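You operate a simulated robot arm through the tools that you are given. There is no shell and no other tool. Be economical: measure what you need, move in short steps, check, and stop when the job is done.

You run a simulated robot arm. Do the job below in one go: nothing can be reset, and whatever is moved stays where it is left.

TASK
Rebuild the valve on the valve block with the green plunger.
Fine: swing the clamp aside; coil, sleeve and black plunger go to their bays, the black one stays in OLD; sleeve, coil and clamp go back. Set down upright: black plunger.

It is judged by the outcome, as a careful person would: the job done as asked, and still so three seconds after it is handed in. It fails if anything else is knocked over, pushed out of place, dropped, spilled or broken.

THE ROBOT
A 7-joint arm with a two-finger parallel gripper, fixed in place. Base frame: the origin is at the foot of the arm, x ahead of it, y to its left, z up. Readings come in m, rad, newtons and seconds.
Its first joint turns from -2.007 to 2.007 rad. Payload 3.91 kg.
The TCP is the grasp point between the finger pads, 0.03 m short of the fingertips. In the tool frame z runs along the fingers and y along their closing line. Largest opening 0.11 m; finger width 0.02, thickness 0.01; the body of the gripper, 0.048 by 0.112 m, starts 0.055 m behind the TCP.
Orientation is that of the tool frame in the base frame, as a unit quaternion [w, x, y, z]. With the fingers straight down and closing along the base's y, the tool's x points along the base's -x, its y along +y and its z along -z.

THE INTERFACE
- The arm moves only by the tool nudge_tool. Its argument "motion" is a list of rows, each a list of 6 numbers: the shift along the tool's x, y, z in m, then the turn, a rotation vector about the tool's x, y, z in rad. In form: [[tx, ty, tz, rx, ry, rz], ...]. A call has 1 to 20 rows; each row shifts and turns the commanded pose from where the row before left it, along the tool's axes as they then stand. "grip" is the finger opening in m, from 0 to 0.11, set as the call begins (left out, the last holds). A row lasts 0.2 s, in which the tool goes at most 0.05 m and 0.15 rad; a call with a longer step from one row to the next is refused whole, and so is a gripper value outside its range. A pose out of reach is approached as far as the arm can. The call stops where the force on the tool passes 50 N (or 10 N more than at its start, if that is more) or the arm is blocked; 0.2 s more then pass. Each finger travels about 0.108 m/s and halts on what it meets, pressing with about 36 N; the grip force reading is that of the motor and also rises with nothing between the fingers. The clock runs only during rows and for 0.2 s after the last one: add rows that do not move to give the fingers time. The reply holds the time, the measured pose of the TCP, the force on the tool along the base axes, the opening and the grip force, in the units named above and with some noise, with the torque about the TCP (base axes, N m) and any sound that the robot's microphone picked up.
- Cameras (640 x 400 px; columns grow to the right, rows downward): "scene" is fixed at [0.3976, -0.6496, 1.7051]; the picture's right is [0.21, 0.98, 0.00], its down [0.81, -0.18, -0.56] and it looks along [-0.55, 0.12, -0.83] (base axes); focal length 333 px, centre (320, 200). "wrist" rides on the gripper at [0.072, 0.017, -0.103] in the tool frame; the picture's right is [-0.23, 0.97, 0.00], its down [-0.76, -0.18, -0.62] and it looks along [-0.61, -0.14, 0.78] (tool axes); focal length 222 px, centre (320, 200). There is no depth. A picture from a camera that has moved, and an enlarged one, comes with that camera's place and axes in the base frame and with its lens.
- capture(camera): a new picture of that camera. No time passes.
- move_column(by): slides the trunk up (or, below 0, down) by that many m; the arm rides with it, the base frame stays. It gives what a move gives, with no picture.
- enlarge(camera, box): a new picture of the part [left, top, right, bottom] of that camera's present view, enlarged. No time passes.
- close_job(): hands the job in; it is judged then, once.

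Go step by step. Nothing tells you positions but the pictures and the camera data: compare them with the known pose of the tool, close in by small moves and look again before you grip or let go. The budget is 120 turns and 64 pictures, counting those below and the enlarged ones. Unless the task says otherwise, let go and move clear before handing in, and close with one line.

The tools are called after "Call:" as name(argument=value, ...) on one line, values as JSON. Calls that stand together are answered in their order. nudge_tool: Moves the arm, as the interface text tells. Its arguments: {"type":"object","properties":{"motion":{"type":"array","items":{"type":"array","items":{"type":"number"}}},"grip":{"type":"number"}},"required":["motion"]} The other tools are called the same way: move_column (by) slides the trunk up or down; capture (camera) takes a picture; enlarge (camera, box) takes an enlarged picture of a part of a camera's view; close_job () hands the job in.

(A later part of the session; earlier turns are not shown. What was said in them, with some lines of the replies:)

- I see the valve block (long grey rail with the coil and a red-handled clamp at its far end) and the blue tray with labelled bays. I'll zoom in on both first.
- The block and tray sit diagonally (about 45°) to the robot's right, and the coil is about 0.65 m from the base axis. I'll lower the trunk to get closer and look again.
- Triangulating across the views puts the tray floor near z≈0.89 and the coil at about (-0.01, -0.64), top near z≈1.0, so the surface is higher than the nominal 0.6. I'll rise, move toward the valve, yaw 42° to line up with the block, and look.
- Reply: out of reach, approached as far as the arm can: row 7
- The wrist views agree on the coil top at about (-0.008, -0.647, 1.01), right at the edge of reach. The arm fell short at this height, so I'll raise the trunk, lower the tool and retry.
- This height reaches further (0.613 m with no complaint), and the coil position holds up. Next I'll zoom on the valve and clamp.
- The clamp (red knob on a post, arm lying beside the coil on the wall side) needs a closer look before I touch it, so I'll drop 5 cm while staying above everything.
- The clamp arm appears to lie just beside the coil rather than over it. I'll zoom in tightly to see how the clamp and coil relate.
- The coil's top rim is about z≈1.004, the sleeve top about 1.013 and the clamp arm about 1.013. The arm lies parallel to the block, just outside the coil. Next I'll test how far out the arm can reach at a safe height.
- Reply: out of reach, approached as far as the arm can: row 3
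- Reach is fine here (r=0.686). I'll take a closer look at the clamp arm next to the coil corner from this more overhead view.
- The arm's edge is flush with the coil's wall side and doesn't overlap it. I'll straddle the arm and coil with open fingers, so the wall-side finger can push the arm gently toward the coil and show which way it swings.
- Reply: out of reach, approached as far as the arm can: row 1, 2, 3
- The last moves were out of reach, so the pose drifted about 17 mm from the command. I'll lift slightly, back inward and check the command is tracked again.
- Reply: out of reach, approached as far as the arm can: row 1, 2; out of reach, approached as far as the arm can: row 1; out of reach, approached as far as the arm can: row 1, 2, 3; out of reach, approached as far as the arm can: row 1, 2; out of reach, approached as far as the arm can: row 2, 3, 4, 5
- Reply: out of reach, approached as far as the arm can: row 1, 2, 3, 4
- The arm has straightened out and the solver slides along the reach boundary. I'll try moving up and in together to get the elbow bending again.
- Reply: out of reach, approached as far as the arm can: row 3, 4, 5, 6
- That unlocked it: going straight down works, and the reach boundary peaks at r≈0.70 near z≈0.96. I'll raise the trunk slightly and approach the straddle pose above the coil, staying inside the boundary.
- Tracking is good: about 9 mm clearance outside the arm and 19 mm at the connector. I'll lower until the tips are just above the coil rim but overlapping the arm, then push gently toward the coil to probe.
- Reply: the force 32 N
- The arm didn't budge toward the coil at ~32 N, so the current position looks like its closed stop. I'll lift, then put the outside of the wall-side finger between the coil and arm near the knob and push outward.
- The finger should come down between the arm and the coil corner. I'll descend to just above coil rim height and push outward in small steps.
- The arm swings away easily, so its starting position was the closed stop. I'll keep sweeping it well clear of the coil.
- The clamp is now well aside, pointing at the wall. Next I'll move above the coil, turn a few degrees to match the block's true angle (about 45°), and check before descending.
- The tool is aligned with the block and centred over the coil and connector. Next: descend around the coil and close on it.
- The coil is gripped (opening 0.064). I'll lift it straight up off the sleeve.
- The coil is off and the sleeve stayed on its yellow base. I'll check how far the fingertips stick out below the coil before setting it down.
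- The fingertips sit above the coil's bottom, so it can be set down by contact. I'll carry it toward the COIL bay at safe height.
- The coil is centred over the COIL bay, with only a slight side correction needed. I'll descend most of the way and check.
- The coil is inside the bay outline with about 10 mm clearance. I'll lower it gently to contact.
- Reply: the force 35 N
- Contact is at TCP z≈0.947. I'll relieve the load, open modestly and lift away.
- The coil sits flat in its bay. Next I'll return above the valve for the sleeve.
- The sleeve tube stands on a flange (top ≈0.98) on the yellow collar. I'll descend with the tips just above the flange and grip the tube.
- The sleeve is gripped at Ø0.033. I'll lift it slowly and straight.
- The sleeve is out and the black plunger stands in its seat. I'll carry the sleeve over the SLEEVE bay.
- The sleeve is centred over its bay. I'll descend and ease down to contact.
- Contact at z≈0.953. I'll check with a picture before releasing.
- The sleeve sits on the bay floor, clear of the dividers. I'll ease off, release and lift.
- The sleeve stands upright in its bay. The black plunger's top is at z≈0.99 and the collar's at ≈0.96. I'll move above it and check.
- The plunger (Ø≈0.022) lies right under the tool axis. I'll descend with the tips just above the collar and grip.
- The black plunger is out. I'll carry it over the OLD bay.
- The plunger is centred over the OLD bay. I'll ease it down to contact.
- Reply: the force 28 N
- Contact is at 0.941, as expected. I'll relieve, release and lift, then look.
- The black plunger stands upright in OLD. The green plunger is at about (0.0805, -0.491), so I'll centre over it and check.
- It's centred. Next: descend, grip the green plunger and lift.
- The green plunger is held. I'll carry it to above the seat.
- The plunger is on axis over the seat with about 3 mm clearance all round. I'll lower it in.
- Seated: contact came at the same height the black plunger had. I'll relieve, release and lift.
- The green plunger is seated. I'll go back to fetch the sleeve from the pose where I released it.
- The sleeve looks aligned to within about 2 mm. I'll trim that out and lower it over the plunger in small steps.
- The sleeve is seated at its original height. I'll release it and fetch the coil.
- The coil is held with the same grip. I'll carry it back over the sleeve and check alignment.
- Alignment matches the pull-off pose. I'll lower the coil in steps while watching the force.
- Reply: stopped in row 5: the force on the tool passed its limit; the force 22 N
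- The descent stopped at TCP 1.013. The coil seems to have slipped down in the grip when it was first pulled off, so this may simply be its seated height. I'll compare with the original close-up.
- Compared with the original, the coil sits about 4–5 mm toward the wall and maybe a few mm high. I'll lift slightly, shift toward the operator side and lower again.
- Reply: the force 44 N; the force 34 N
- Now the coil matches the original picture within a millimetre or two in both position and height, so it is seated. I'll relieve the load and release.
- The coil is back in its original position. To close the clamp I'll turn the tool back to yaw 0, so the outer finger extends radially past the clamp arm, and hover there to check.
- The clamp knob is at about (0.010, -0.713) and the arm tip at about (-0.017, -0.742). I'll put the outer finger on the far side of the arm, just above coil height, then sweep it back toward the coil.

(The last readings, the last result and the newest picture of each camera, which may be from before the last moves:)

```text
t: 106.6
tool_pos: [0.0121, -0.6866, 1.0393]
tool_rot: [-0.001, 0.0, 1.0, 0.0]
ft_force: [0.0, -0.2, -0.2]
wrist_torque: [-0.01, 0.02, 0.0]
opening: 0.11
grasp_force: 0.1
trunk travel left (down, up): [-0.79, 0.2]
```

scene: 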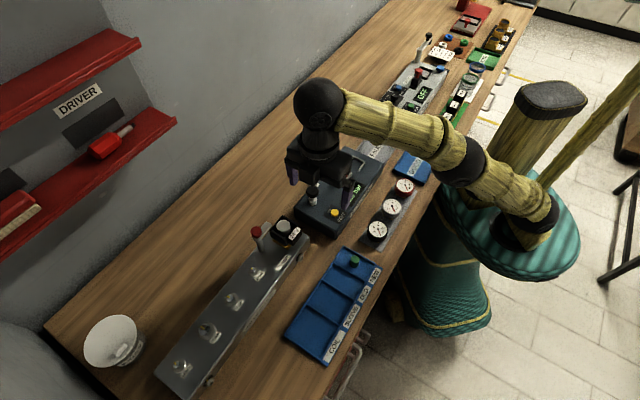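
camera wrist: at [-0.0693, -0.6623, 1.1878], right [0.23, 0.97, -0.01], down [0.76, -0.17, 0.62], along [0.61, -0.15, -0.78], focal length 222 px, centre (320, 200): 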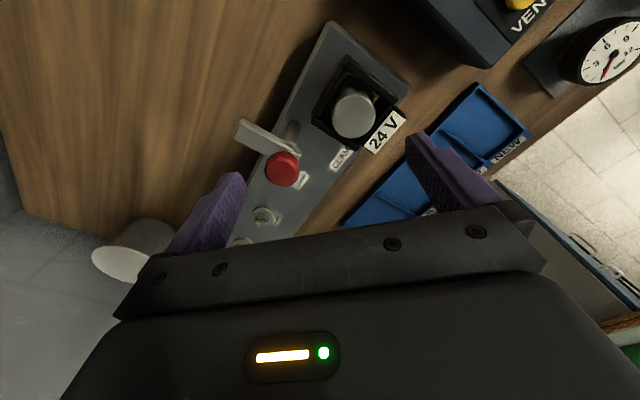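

Call:
nudge_tool(motion=[[0, 0, 0.001, 0, 0, 0], [0, 0.005, 0, 0, 0, 0], [0, 0.005, 0, 0, 0, 0], [0.006, 0.003, 0, 0, 0, 0], [0.006, 0.002, 0, 0, 0, 0], [0, 0, 0, 0, 0, 0]])

Call:
enlarge(camera="wrist", box=[180, 40, 420, 220])

```text
t: 108.0
tool_pos: [-0.0, -0.6712, 1.0381]
tool_rot: [0.0, 0.0, 1.0, 0.001]
ft_force: [1.0, -1.1, 0.8]
wrist_torque: [-0.04, -0.04, 0.05]
opening: 0.1099
grasp_force: 0.1
trunk travel left (down, up): [-0.79, 0.2]
```

```text
2.22 times, centred on (300, 130) of wrist
camera zoom: at [-0.0739, -0.6536, 1.1411], right [0.23, 0.97, 0.0], down [0.76, -0.18, 0.62], along [0.61, -0.14, -0.78], focal length 494 px, centre (364, 356)
```

zoom: 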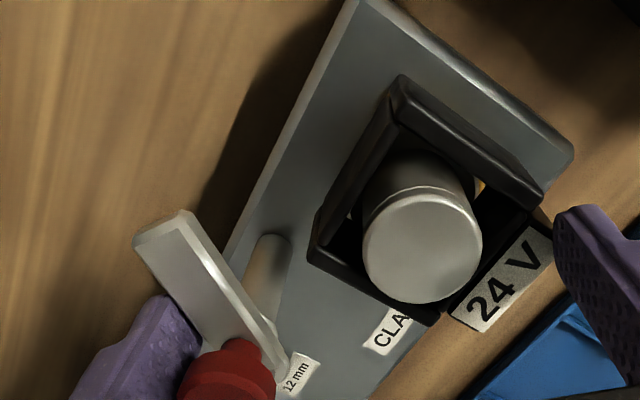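

The arm is swinging back. I'll keep sweeping it toward its stop in small steps.

Call:
nudge_tool(motion=[[0.008, 0.006, 0, 0, 0, 0], [0.008, 0.006, 0, 0, 0, 0], [0.003, 0.003, 0, 0, 0, 0], [0, 0.003, 0, 0, 0, 0], [0, 0.003, 0, 0, 0, 0], [0, 0.002, 0, 0, 0, 0], [0, 0, 0, 0, 0, 0]])

```text
t: 109.6
tool_pos: [-0.0205, -0.6488, 1.0371]
tool_rot: [0.0, 0.0, 1.0, 0.0]
ft_force: [-3.0, -5.8, 1.8]
wrist_torque: [-0.19, 0.05, -0.24]
opening: 0.1101
grasp_force: 0.1
trunk travel left (down, up): [-0.79, 0.2]
```

Call:
nudge_tool(motion=[[0, 0.003, 0, 0, 0, 0], [0, 0.003, 0, 0, 0, 0], [0, 0, 0, 0, 0, 0]])

```text
t: 110.4
tool_pos: [-0.0221, -0.6472, 1.037]
tool_rot: [-0.001, 0.001, 1.0, -0.001]
ft_force: [-13.0, -26.5, 2.6]
wrist_torque: [-0.5, 0.35, -0.96]
opening: 0.1098
grasp_force: 0.4
trunk travel left (down, up): [-0.79, 0.2]
```

The clamp is against its stop with the same firm resistance as at the start. I'll back the finger off, rise clear, retreat and check.

Call:
nudge_tool(motion=[[0.003, -0.012, 0, 0, 0, 0], [0, 0, -0.04, 0, 0, 0], [0, 0, -0.045, 0, 0, 0], [0, 0.045, 0, 0, 0, 0], [0, 0.045, 0, 0, 0, 0], [0, 0.045, -0.02, 0, 0, 0], [0, 0.045, -0.02, 0, 0, 0], [0, 0.045, 0, 0, 0, 0], [0, 0, 0, 0, 0, 0]])

Call:
enlarge(camera="scene", box=[240, 200, 400, 340])

```text
t: 112.4
tool_pos: [-0.0221, -0.431, 1.1627]
tool_rot: [-0.001, 0.0, 1.0, 0.001]
ft_force: [0.5, 0.5, 0.9]
wrist_torque: [0.04, 0.03, 0.01]
opening: 0.1097
grasp_force: 0.1
trunk travel left (down, up): [-0.79, 0.2]
```

```text
2.86 times, centred on (320, 270) of scene
camera zoom: at [0.3976, -0.6496, 1.7051], right [0.21, 0.98, 0.0], down [0.81, -0.18, -0.56], along [-0.55, 0.12, -0.83], focal length 952 px, centre (320, 0)
```

zoom: 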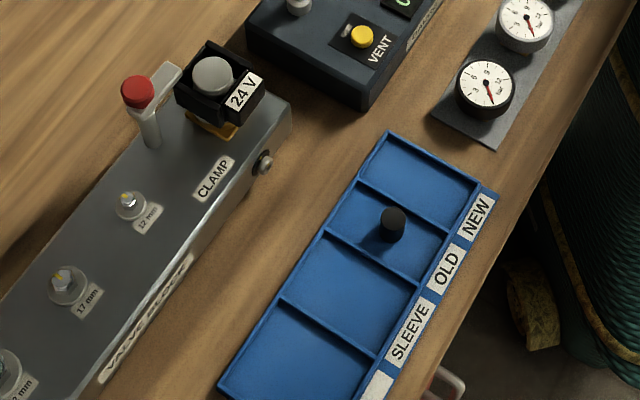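

The valve is rebuilt, the clamp is closed and the black plunger stands upright in OLD. I'll use the last picture to compare the clamp and coil with the original close-up.

Call:
enlarge(camera="scene", box=[252, 216, 308, 251])

```text
11.43 times, centred on (280, 234) of scene
camera zoom: at [0.3976, -0.6496, 1.7051], right [0.21, 0.98, 0.0], down [0.81, -0.18, -0.56], along [-0.55, 0.12, -0.83], focal length 3806 px, centre (777, -183)
```

zoom: 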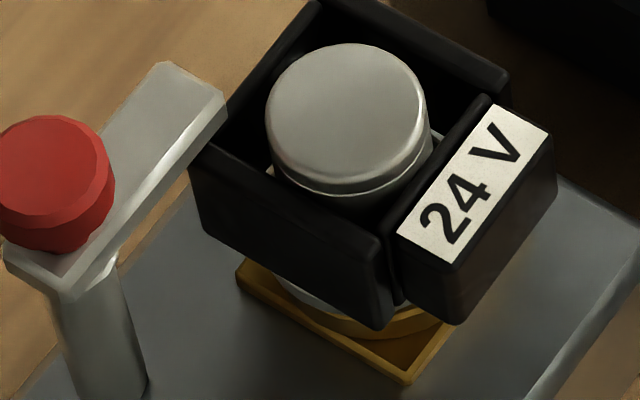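

The last close-up shows the clamp closed, but a sliver of the sleeve's flange is visible under the coil. So the coil is resting about 5 mm high on the flange instead of around it. I have no pictures left, so I'll regrip the coil by the recorded poses and work it down by feel.

Call:
nudge_tool(motion=[[-0.0026, -0.0424, 0, 0, 0, 0], [-0.0026, -0.0424, 0, 0, 0, 0], [-0.0026, -0.0424, 0, 0, 0, 0], [-0.0026, -0.0424, 0, 0, 0, 0], [-0.0026, -0.0424, 0, 0, 0, 0], [0, 0, 0, 0, 0, 0.131], [0, 0, 0, 0, 0, 0.131], [0, 0, 0, 0, 0, 0.131], [0, 0, 0, 0, 0, 0.131], [0, 0, 0, 0, 0, 0.131], [0, 0, 0, 0, 0, 0.131], [0, 0, 0.04, 0, 0, 0], [0, 0, 0.04, 0, 0, 0], [0, 0, 0, 0, 0, 0], [0, 0, 0, 0, 0, 0]], grip=0.1)

```text
t: 115.6
tool_pos: [-0.0102, -0.6418, 1.0816]
tool_rot: [-0.001, 0.382, 0.924, 0.001]
ft_force: [-0.2, 0.2, 0.1]
wrist_torque: [0.0, 0.0, 0.02]
opening: 0.1
grasp_force: 0.1
trunk travel left (down, up): [-0.79, 0.2]
```

Call:
nudge_tool(motion=[[-0.001, 0, 0.03, 0, 0, 0], [0, 0, 0.03, 0, 0, 0], [0, 0, 0.0255, 0, 0, 0], [0, 0, 0, 0, 0, 0]])

Call:
nudge_tool(motion=[[0, 0, 0, 0, 0, 0], [0, 0, 0, 0, 0, 0], [0, 0, 0, 0, 0, 0]], grip=0.058)

```text
t: 116.6
tool_pos: [-0.0093, -0.6433, 0.9969]
tool_rot: [0.0, 0.383, 0.924, 0.0]
ft_force: [-0.6, 0.4, -0.2]
wrist_torque: [-0.03, -0.02, 0.01]
opening: 0.1001
grasp_force: 0.0
trunk travel left (down, up): [-0.79, 0.2]
```

```text
t: 117.4
tool_pos: [-0.0089, -0.6427, 0.9966]
tool_rot: [-0.001, 0.383, 0.924, 0.0]
ft_force: [0.0, 0.0, 0.2]
wrist_torque: [-0.01, 0.01, 0.03]
opening: 0.0635
grasp_force: 36.1
trunk travel left (down, up): [-0.79, 0.2]
```

Gripped (0.0635). I'll press lightly downward and nudge toward the original position, watching for a drop.

Call:
nudge_tool(motion=[[0, 0, 0.002, 0, 0, 0], [0, 0.001, 0, 0, 0, 0], [0, 0.001, 0, 0, 0, 0], [0, 0, 0, 0, 0, 0]])

```text
t: 118.4
tool_pos: [-0.008, -0.6406, 0.9965]
tool_rot: [0.0, 0.383, 0.924, -0.001]
ft_force: [-2.2, -4.0, 12.2]
wrist_torque: [-0.07, 0.03, 0.01]
opening: 0.0634
grasp_force: 35.6
trunk travel left (down, up): [-0.79, 0.2]
```

Call:
nudge_tool(motion=[[0, 0.001, 0, 0, 0, 0], [0, 0.001, 0, 0, 0, 0], [0, 0, 0, 0, 0, 0]])

Call:
nudge_tool(motion=[[-0.001, 0, 0, 0, 0, 0], [-0.001, 0, 0, 0, 0, 0], [0, 0, 0, 0, 0, 0]])

```text
t: 119.2
tool_pos: [-0.007, -0.6392, 0.9959]
tool_rot: [0.001, 0.383, 0.924, -0.001]
ft_force: [-4.0, -6.5, 16.4]
wrist_torque: [-0.07, 0.07, -0.02]
opening: 0.0635
grasp_force: 35.9
trunk travel left (down, up): [-0.79, 0.2]
```

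```text
t: 120.0
tool_pos: [-0.0024, -0.6385, 0.9964]
tool_rot: [0.001, 0.383, 0.924, 0.0]
ft_force: [4.8, 2.1, 19.1]
wrist_torque: [-0.14, 0.14, 0.12]
opening: 0.0635
grasp_force: 36.7
trunk travel left (down, up): [-0.79, 0.2]
```

Call:
nudge_tool(motion=[[0, 0, -0.003, 0, 0, 0], [0, 0, 0, 0, 0, 0], [0, 0, 0, 0, 0, 0]])

```text
t: 120.8
tool_pos: [-0.0039, -0.6412, 0.9985]
tool_rot: [0.0, 0.383, 0.924, 0.001]
ft_force: [-0.3, 0.1, -1.0]
wrist_torque: [0.01, -0.01, -0.02]
opening: 0.0636
grasp_force: 36.1
trunk travel left (down, up): [-0.79, 0.2]
```

Free now; no drop yet. I'll run a small raster under light downward pressure; once the frame falls over the flange, the height will show it.

Call:
nudge_tool(motion=[[0, 0, 0.003, 0, 0, 0], [0, -0.001, 0, 0, 0, 0], [0, -0.001, 0, 0, 0, 0], [0, -0.001, 0, 0, 0, 0], [0, -0.001, 0, 0, 0, 0], [0, -0.001, 0, 0, 0, 0], [-0.0015, 0, 0, 0, 0, 0], [0, 0.001, 0, 0, 0, 0], [0, 0.001, 0, 0, 0, 0], [0, 0.001, 0, 0, 0, 0], [0, 0.001, 0, 0, 0, 0], [0, 0.001, 0, 0, 0, 0], [0.0015, 0, 0, 0, 0, 0], [0.0015, 0, 0, 0, 0, 0], [0, -0.001, 0, 0, 0, 0], [0, -0.001, 0, 0, 0, 0], [0, -0.001, 0, 0, 0, 0], [0, 0, 0, 0, 0, 0]])

```text
t: 124.6
tool_pos: [-0.0064, -0.6417, 0.9955]
tool_rot: [0.0, 0.383, 0.924, -0.001]
ft_force: [5.1, 1.6, 15.2]
wrist_torque: [-0.02, -0.16, 0.04]
opening: 0.0633
grasp_force: 36.5
trunk travel left (down, up): [-0.79, 0.2]
```

The numbers now point to a simpler explanation. The regrip found the coil about 4.5 mm toward the wall from where I had seated it (matching the last picture), at unchanged resting height. So it wasn't riding high; it has some slack and had slid sideways. I'll put it back at its original centre.

Call:
nudge_tool(motion=[[0, 0, -0.0025, 0, 0, 0], [-0.0015, 0.0015, 0, 0, 0, 0], [0, 0.0015, 0, 0, 0, 0], [0, 0, 0, 0, 0, 0], [0, 0, 0, 0, 0, 0]])

```text
t: 125.8
tool_pos: [-0.0036, -0.6404, 0.9977]
tool_rot: [-0.001, 0.382, 0.924, 0.001]
ft_force: [0.9, 0.9, 0.2]
wrist_torque: [-0.01, 0.04, -0.02]
opening: 0.0635
grasp_force: 35.6
trunk travel left (down, up): [-0.79, 0.2]
```

Call:
nudge_tool(motion=[[0, 0, 0.001, 0, 0, 0], [0, 0, 0, 0, 0, 0]])

Call:
nudge_tool(motion=[[0, 0, 0, 0, 0, 0], [0, 0, 0, 0, 0, 0], [0, 0, 0, 0, 0, 0], [0, 0, -0.03, 0, 0, 0], [0, 0, -0.045, 0, 0, 0], [0, 0, -0.015, 0, 0, 0], [0, 0, 0, 0, 0, 0]], grip=0.085)

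```text
t: 126.4
tool_pos: [-0.0033, -0.6395, 0.997]
tool_rot: [0.0, 0.383, 0.924, 0.0]
ft_force: [-0.6, -0.9, 0.7]
wrist_torque: [0.01, 0.01, 0.0]
opening: 0.0634
grasp_force: 36.0
trunk travel left (down, up): [-0.79, 0.2]
```

```text
t: 128.0
tool_pos: [-0.0046, -0.641, 1.0859]
tool_rot: [-0.001, 0.383, 0.924, 0.0]
ft_force: [0.4, -0.5, -0.2]
wrist_torque: [-0.05, 0.02, 0.01]
opening: 0.0846
grasp_force: 0.1
trunk travel left (down, up): [-0.79, 0.2]
```

The coil is released at its original centre. Next I'll re-centre the sleeve's protruding top at its original position with a light closing grip, as it may have been dragged a little.

Call:
nudge_tool(motion=[[-0.0055, -0.0089, 0, 0, 0, 0], [0, 0, 0.03, 0, 0, 0], [0, 0, 0.0175, 0, 0, 0], [0, 0, 0, 0, 0, 0]], grip=0.055)

Call:
nudge_tool(motion=[[0, 0, 0, 0, 0, 0], [0, 0, 0, 0, 0, 0], [0, 0, 0, 0, 0, 0]], grip=0.031)

```text
t: 129.0
tool_pos: [-0.007, -0.6516, 1.039]
tool_rot: [0.001, 0.382, 0.924, 0.0]
ft_force: [0.4, 1.0, -1.1]
wrist_torque: [0.0, -0.02, 0.0]
opening: 0.0549
grasp_force: 0.0
trunk travel left (down, up): [-0.79, 0.2]
```

```text
t: 129.8
tool_pos: [-0.0061, -0.6512, 1.0398]
tool_rot: [0.0, 0.383, 0.924, 0.0]
ft_force: [0.1, -0.5, -0.1]
wrist_torque: [0.0, -0.01, 0.01]
opening: 0.0327
grasp_force: 35.5
trunk travel left (down, up): [-0.79, 0.2]
```

The sleeve gripped with no side load, so it's already at its original centre. I'll release, then straddle again and press the clamp arm to its stop, since the coil may have nudged it.

Call:
nudge_tool(motion=[[0, 0, 0, 0, 0, 0], [0, 0, 0, 0, 0, 0], [0, 0, -0.025, 0, 0, 0], [0, 0, -0.025, 0, 0, 0], [0, 0, 0, 0, 0, 0]], grip=0.055)

Call:
nudge_tool(motion=[[-0.0111, 0, 0, 0, 0, 0], [-0.0111, 0, 0, 0, 0, 0], [0, 0, 0, 0, 0, 0], [0, 0, 0.025, 0, 0, 0], [0, 0, 0.026, 0, 0, 0], [0, 0, 0, 0, 0, 0]], grip=0.11)

```text
t: 131.0
tool_pos: [-0.0062, -0.6511, 1.089]
tool_rot: [-0.001, 0.383, 0.924, 0.0]
ft_force: [-0.2, 0.9, -0.1]
wrist_torque: [0.03, -0.01, -0.04]
opening: 0.0553
grasp_force: 0.1
trunk travel left (down, up): [-0.79, 0.2]
```

```text
t: 132.4
tool_pos: [0.0088, -0.6667, 1.0381]
tool_rot: [0.0, 0.383, 0.924, 0.0]
ft_force: [-0.3, -0.2, -0.5]
wrist_torque: [-0.04, 0.04, 0.01]
opening: 0.11
grasp_force: 0.1
trunk travel left (down, up): [-0.79, 0.2]
```

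Call:
nudge_tool(motion=[[0, 0.004, 0, 0, 0, 0], [0, 0.004, 0, 0, 0, 0], [0, 0.004, 0, 0, 0, 0], [0, 0.002, 0, 0, 0, 0], [0, 0.002, 0, 0, 0, 0], [0, 0, 0, 0, 0, 0]])

```text
t: 133.8
tool_pos: [0.0197, -0.6568, 1.0371]
tool_rot: [0.0, 0.383, 0.924, 0.001]
ft_force: [-3.5, -5.4, -1.0]
wrist_torque: [-0.07, 0.02, 0.0]
opening: 0.1105
grasp_force: 0.1
trunk travel left (down, up): [-0.79, 0.2]
```

Call:
nudge_tool(motion=[[0, 0.002, 0, 0, 0, 0], [0, 0.001, 0, 0, 0, 0], [0, 0, 0, 0, 0, 0]])

```text
t: 134.6
tool_pos: [0.02, -0.6566, 1.0381]
tool_rot: [0.0, 0.383, 0.924, -0.001]
ft_force: [-14.7, -17.8, 1.0]
wrist_torque: [-0.1, 0.51, -0.1]
opening: 0.1102
grasp_force: 0.4
trunk travel left (down, up): [-0.79, 0.2]
```

The clamp is firmly on its stop, at the same place as originally. I'll back off, rise and move clear.

Call:
nudge_tool(motion=[[0, -0.007, 0, 0, 0, 0], [0, -0.006, 0, 0, 0, 0], [0, 0, -0.03, 0, 0, 0], [0, 0, -0.045, 0, 0, 0], [0, 0, -0.03, 0, 0, 0], [0.03, 0.03, 0, 0, 0, 0], [0.03, 0.03, 0, 0, 0, 0], [0.03, 0.03, 0, 0, 0, 0], [0, 0, 0, 0, 0, 0], [0, 0, 0, 0, 0, 0]])

```text
t: 136.8
tool_pos: [0.0129, -0.534, 1.1449]
tool_rot: [0.0, 0.383, 0.924, 0.001]
ft_force: [-0.1, 0.7, 0.4]
wrist_torque: [0.0, -0.01, 0.03]
opening: 0.1099
grasp_force: 0.0
trunk travel left (down, up): [-0.79, 0.2]
```

The arm is clear with an open gripper, the black plunger stands in OLD, and the clamp is on its stop. I'm handing the job in.

Call:
close_job()

```text
The job is handed in.
```

The valve is rebuilt with the green plunger: sleeve and coil are back on, the clamp is closed against its stop, and the black plunger stands upright in OLD. I had no pictures left for the final coil re-centring and clamp push, so those two rest on position and force readings.
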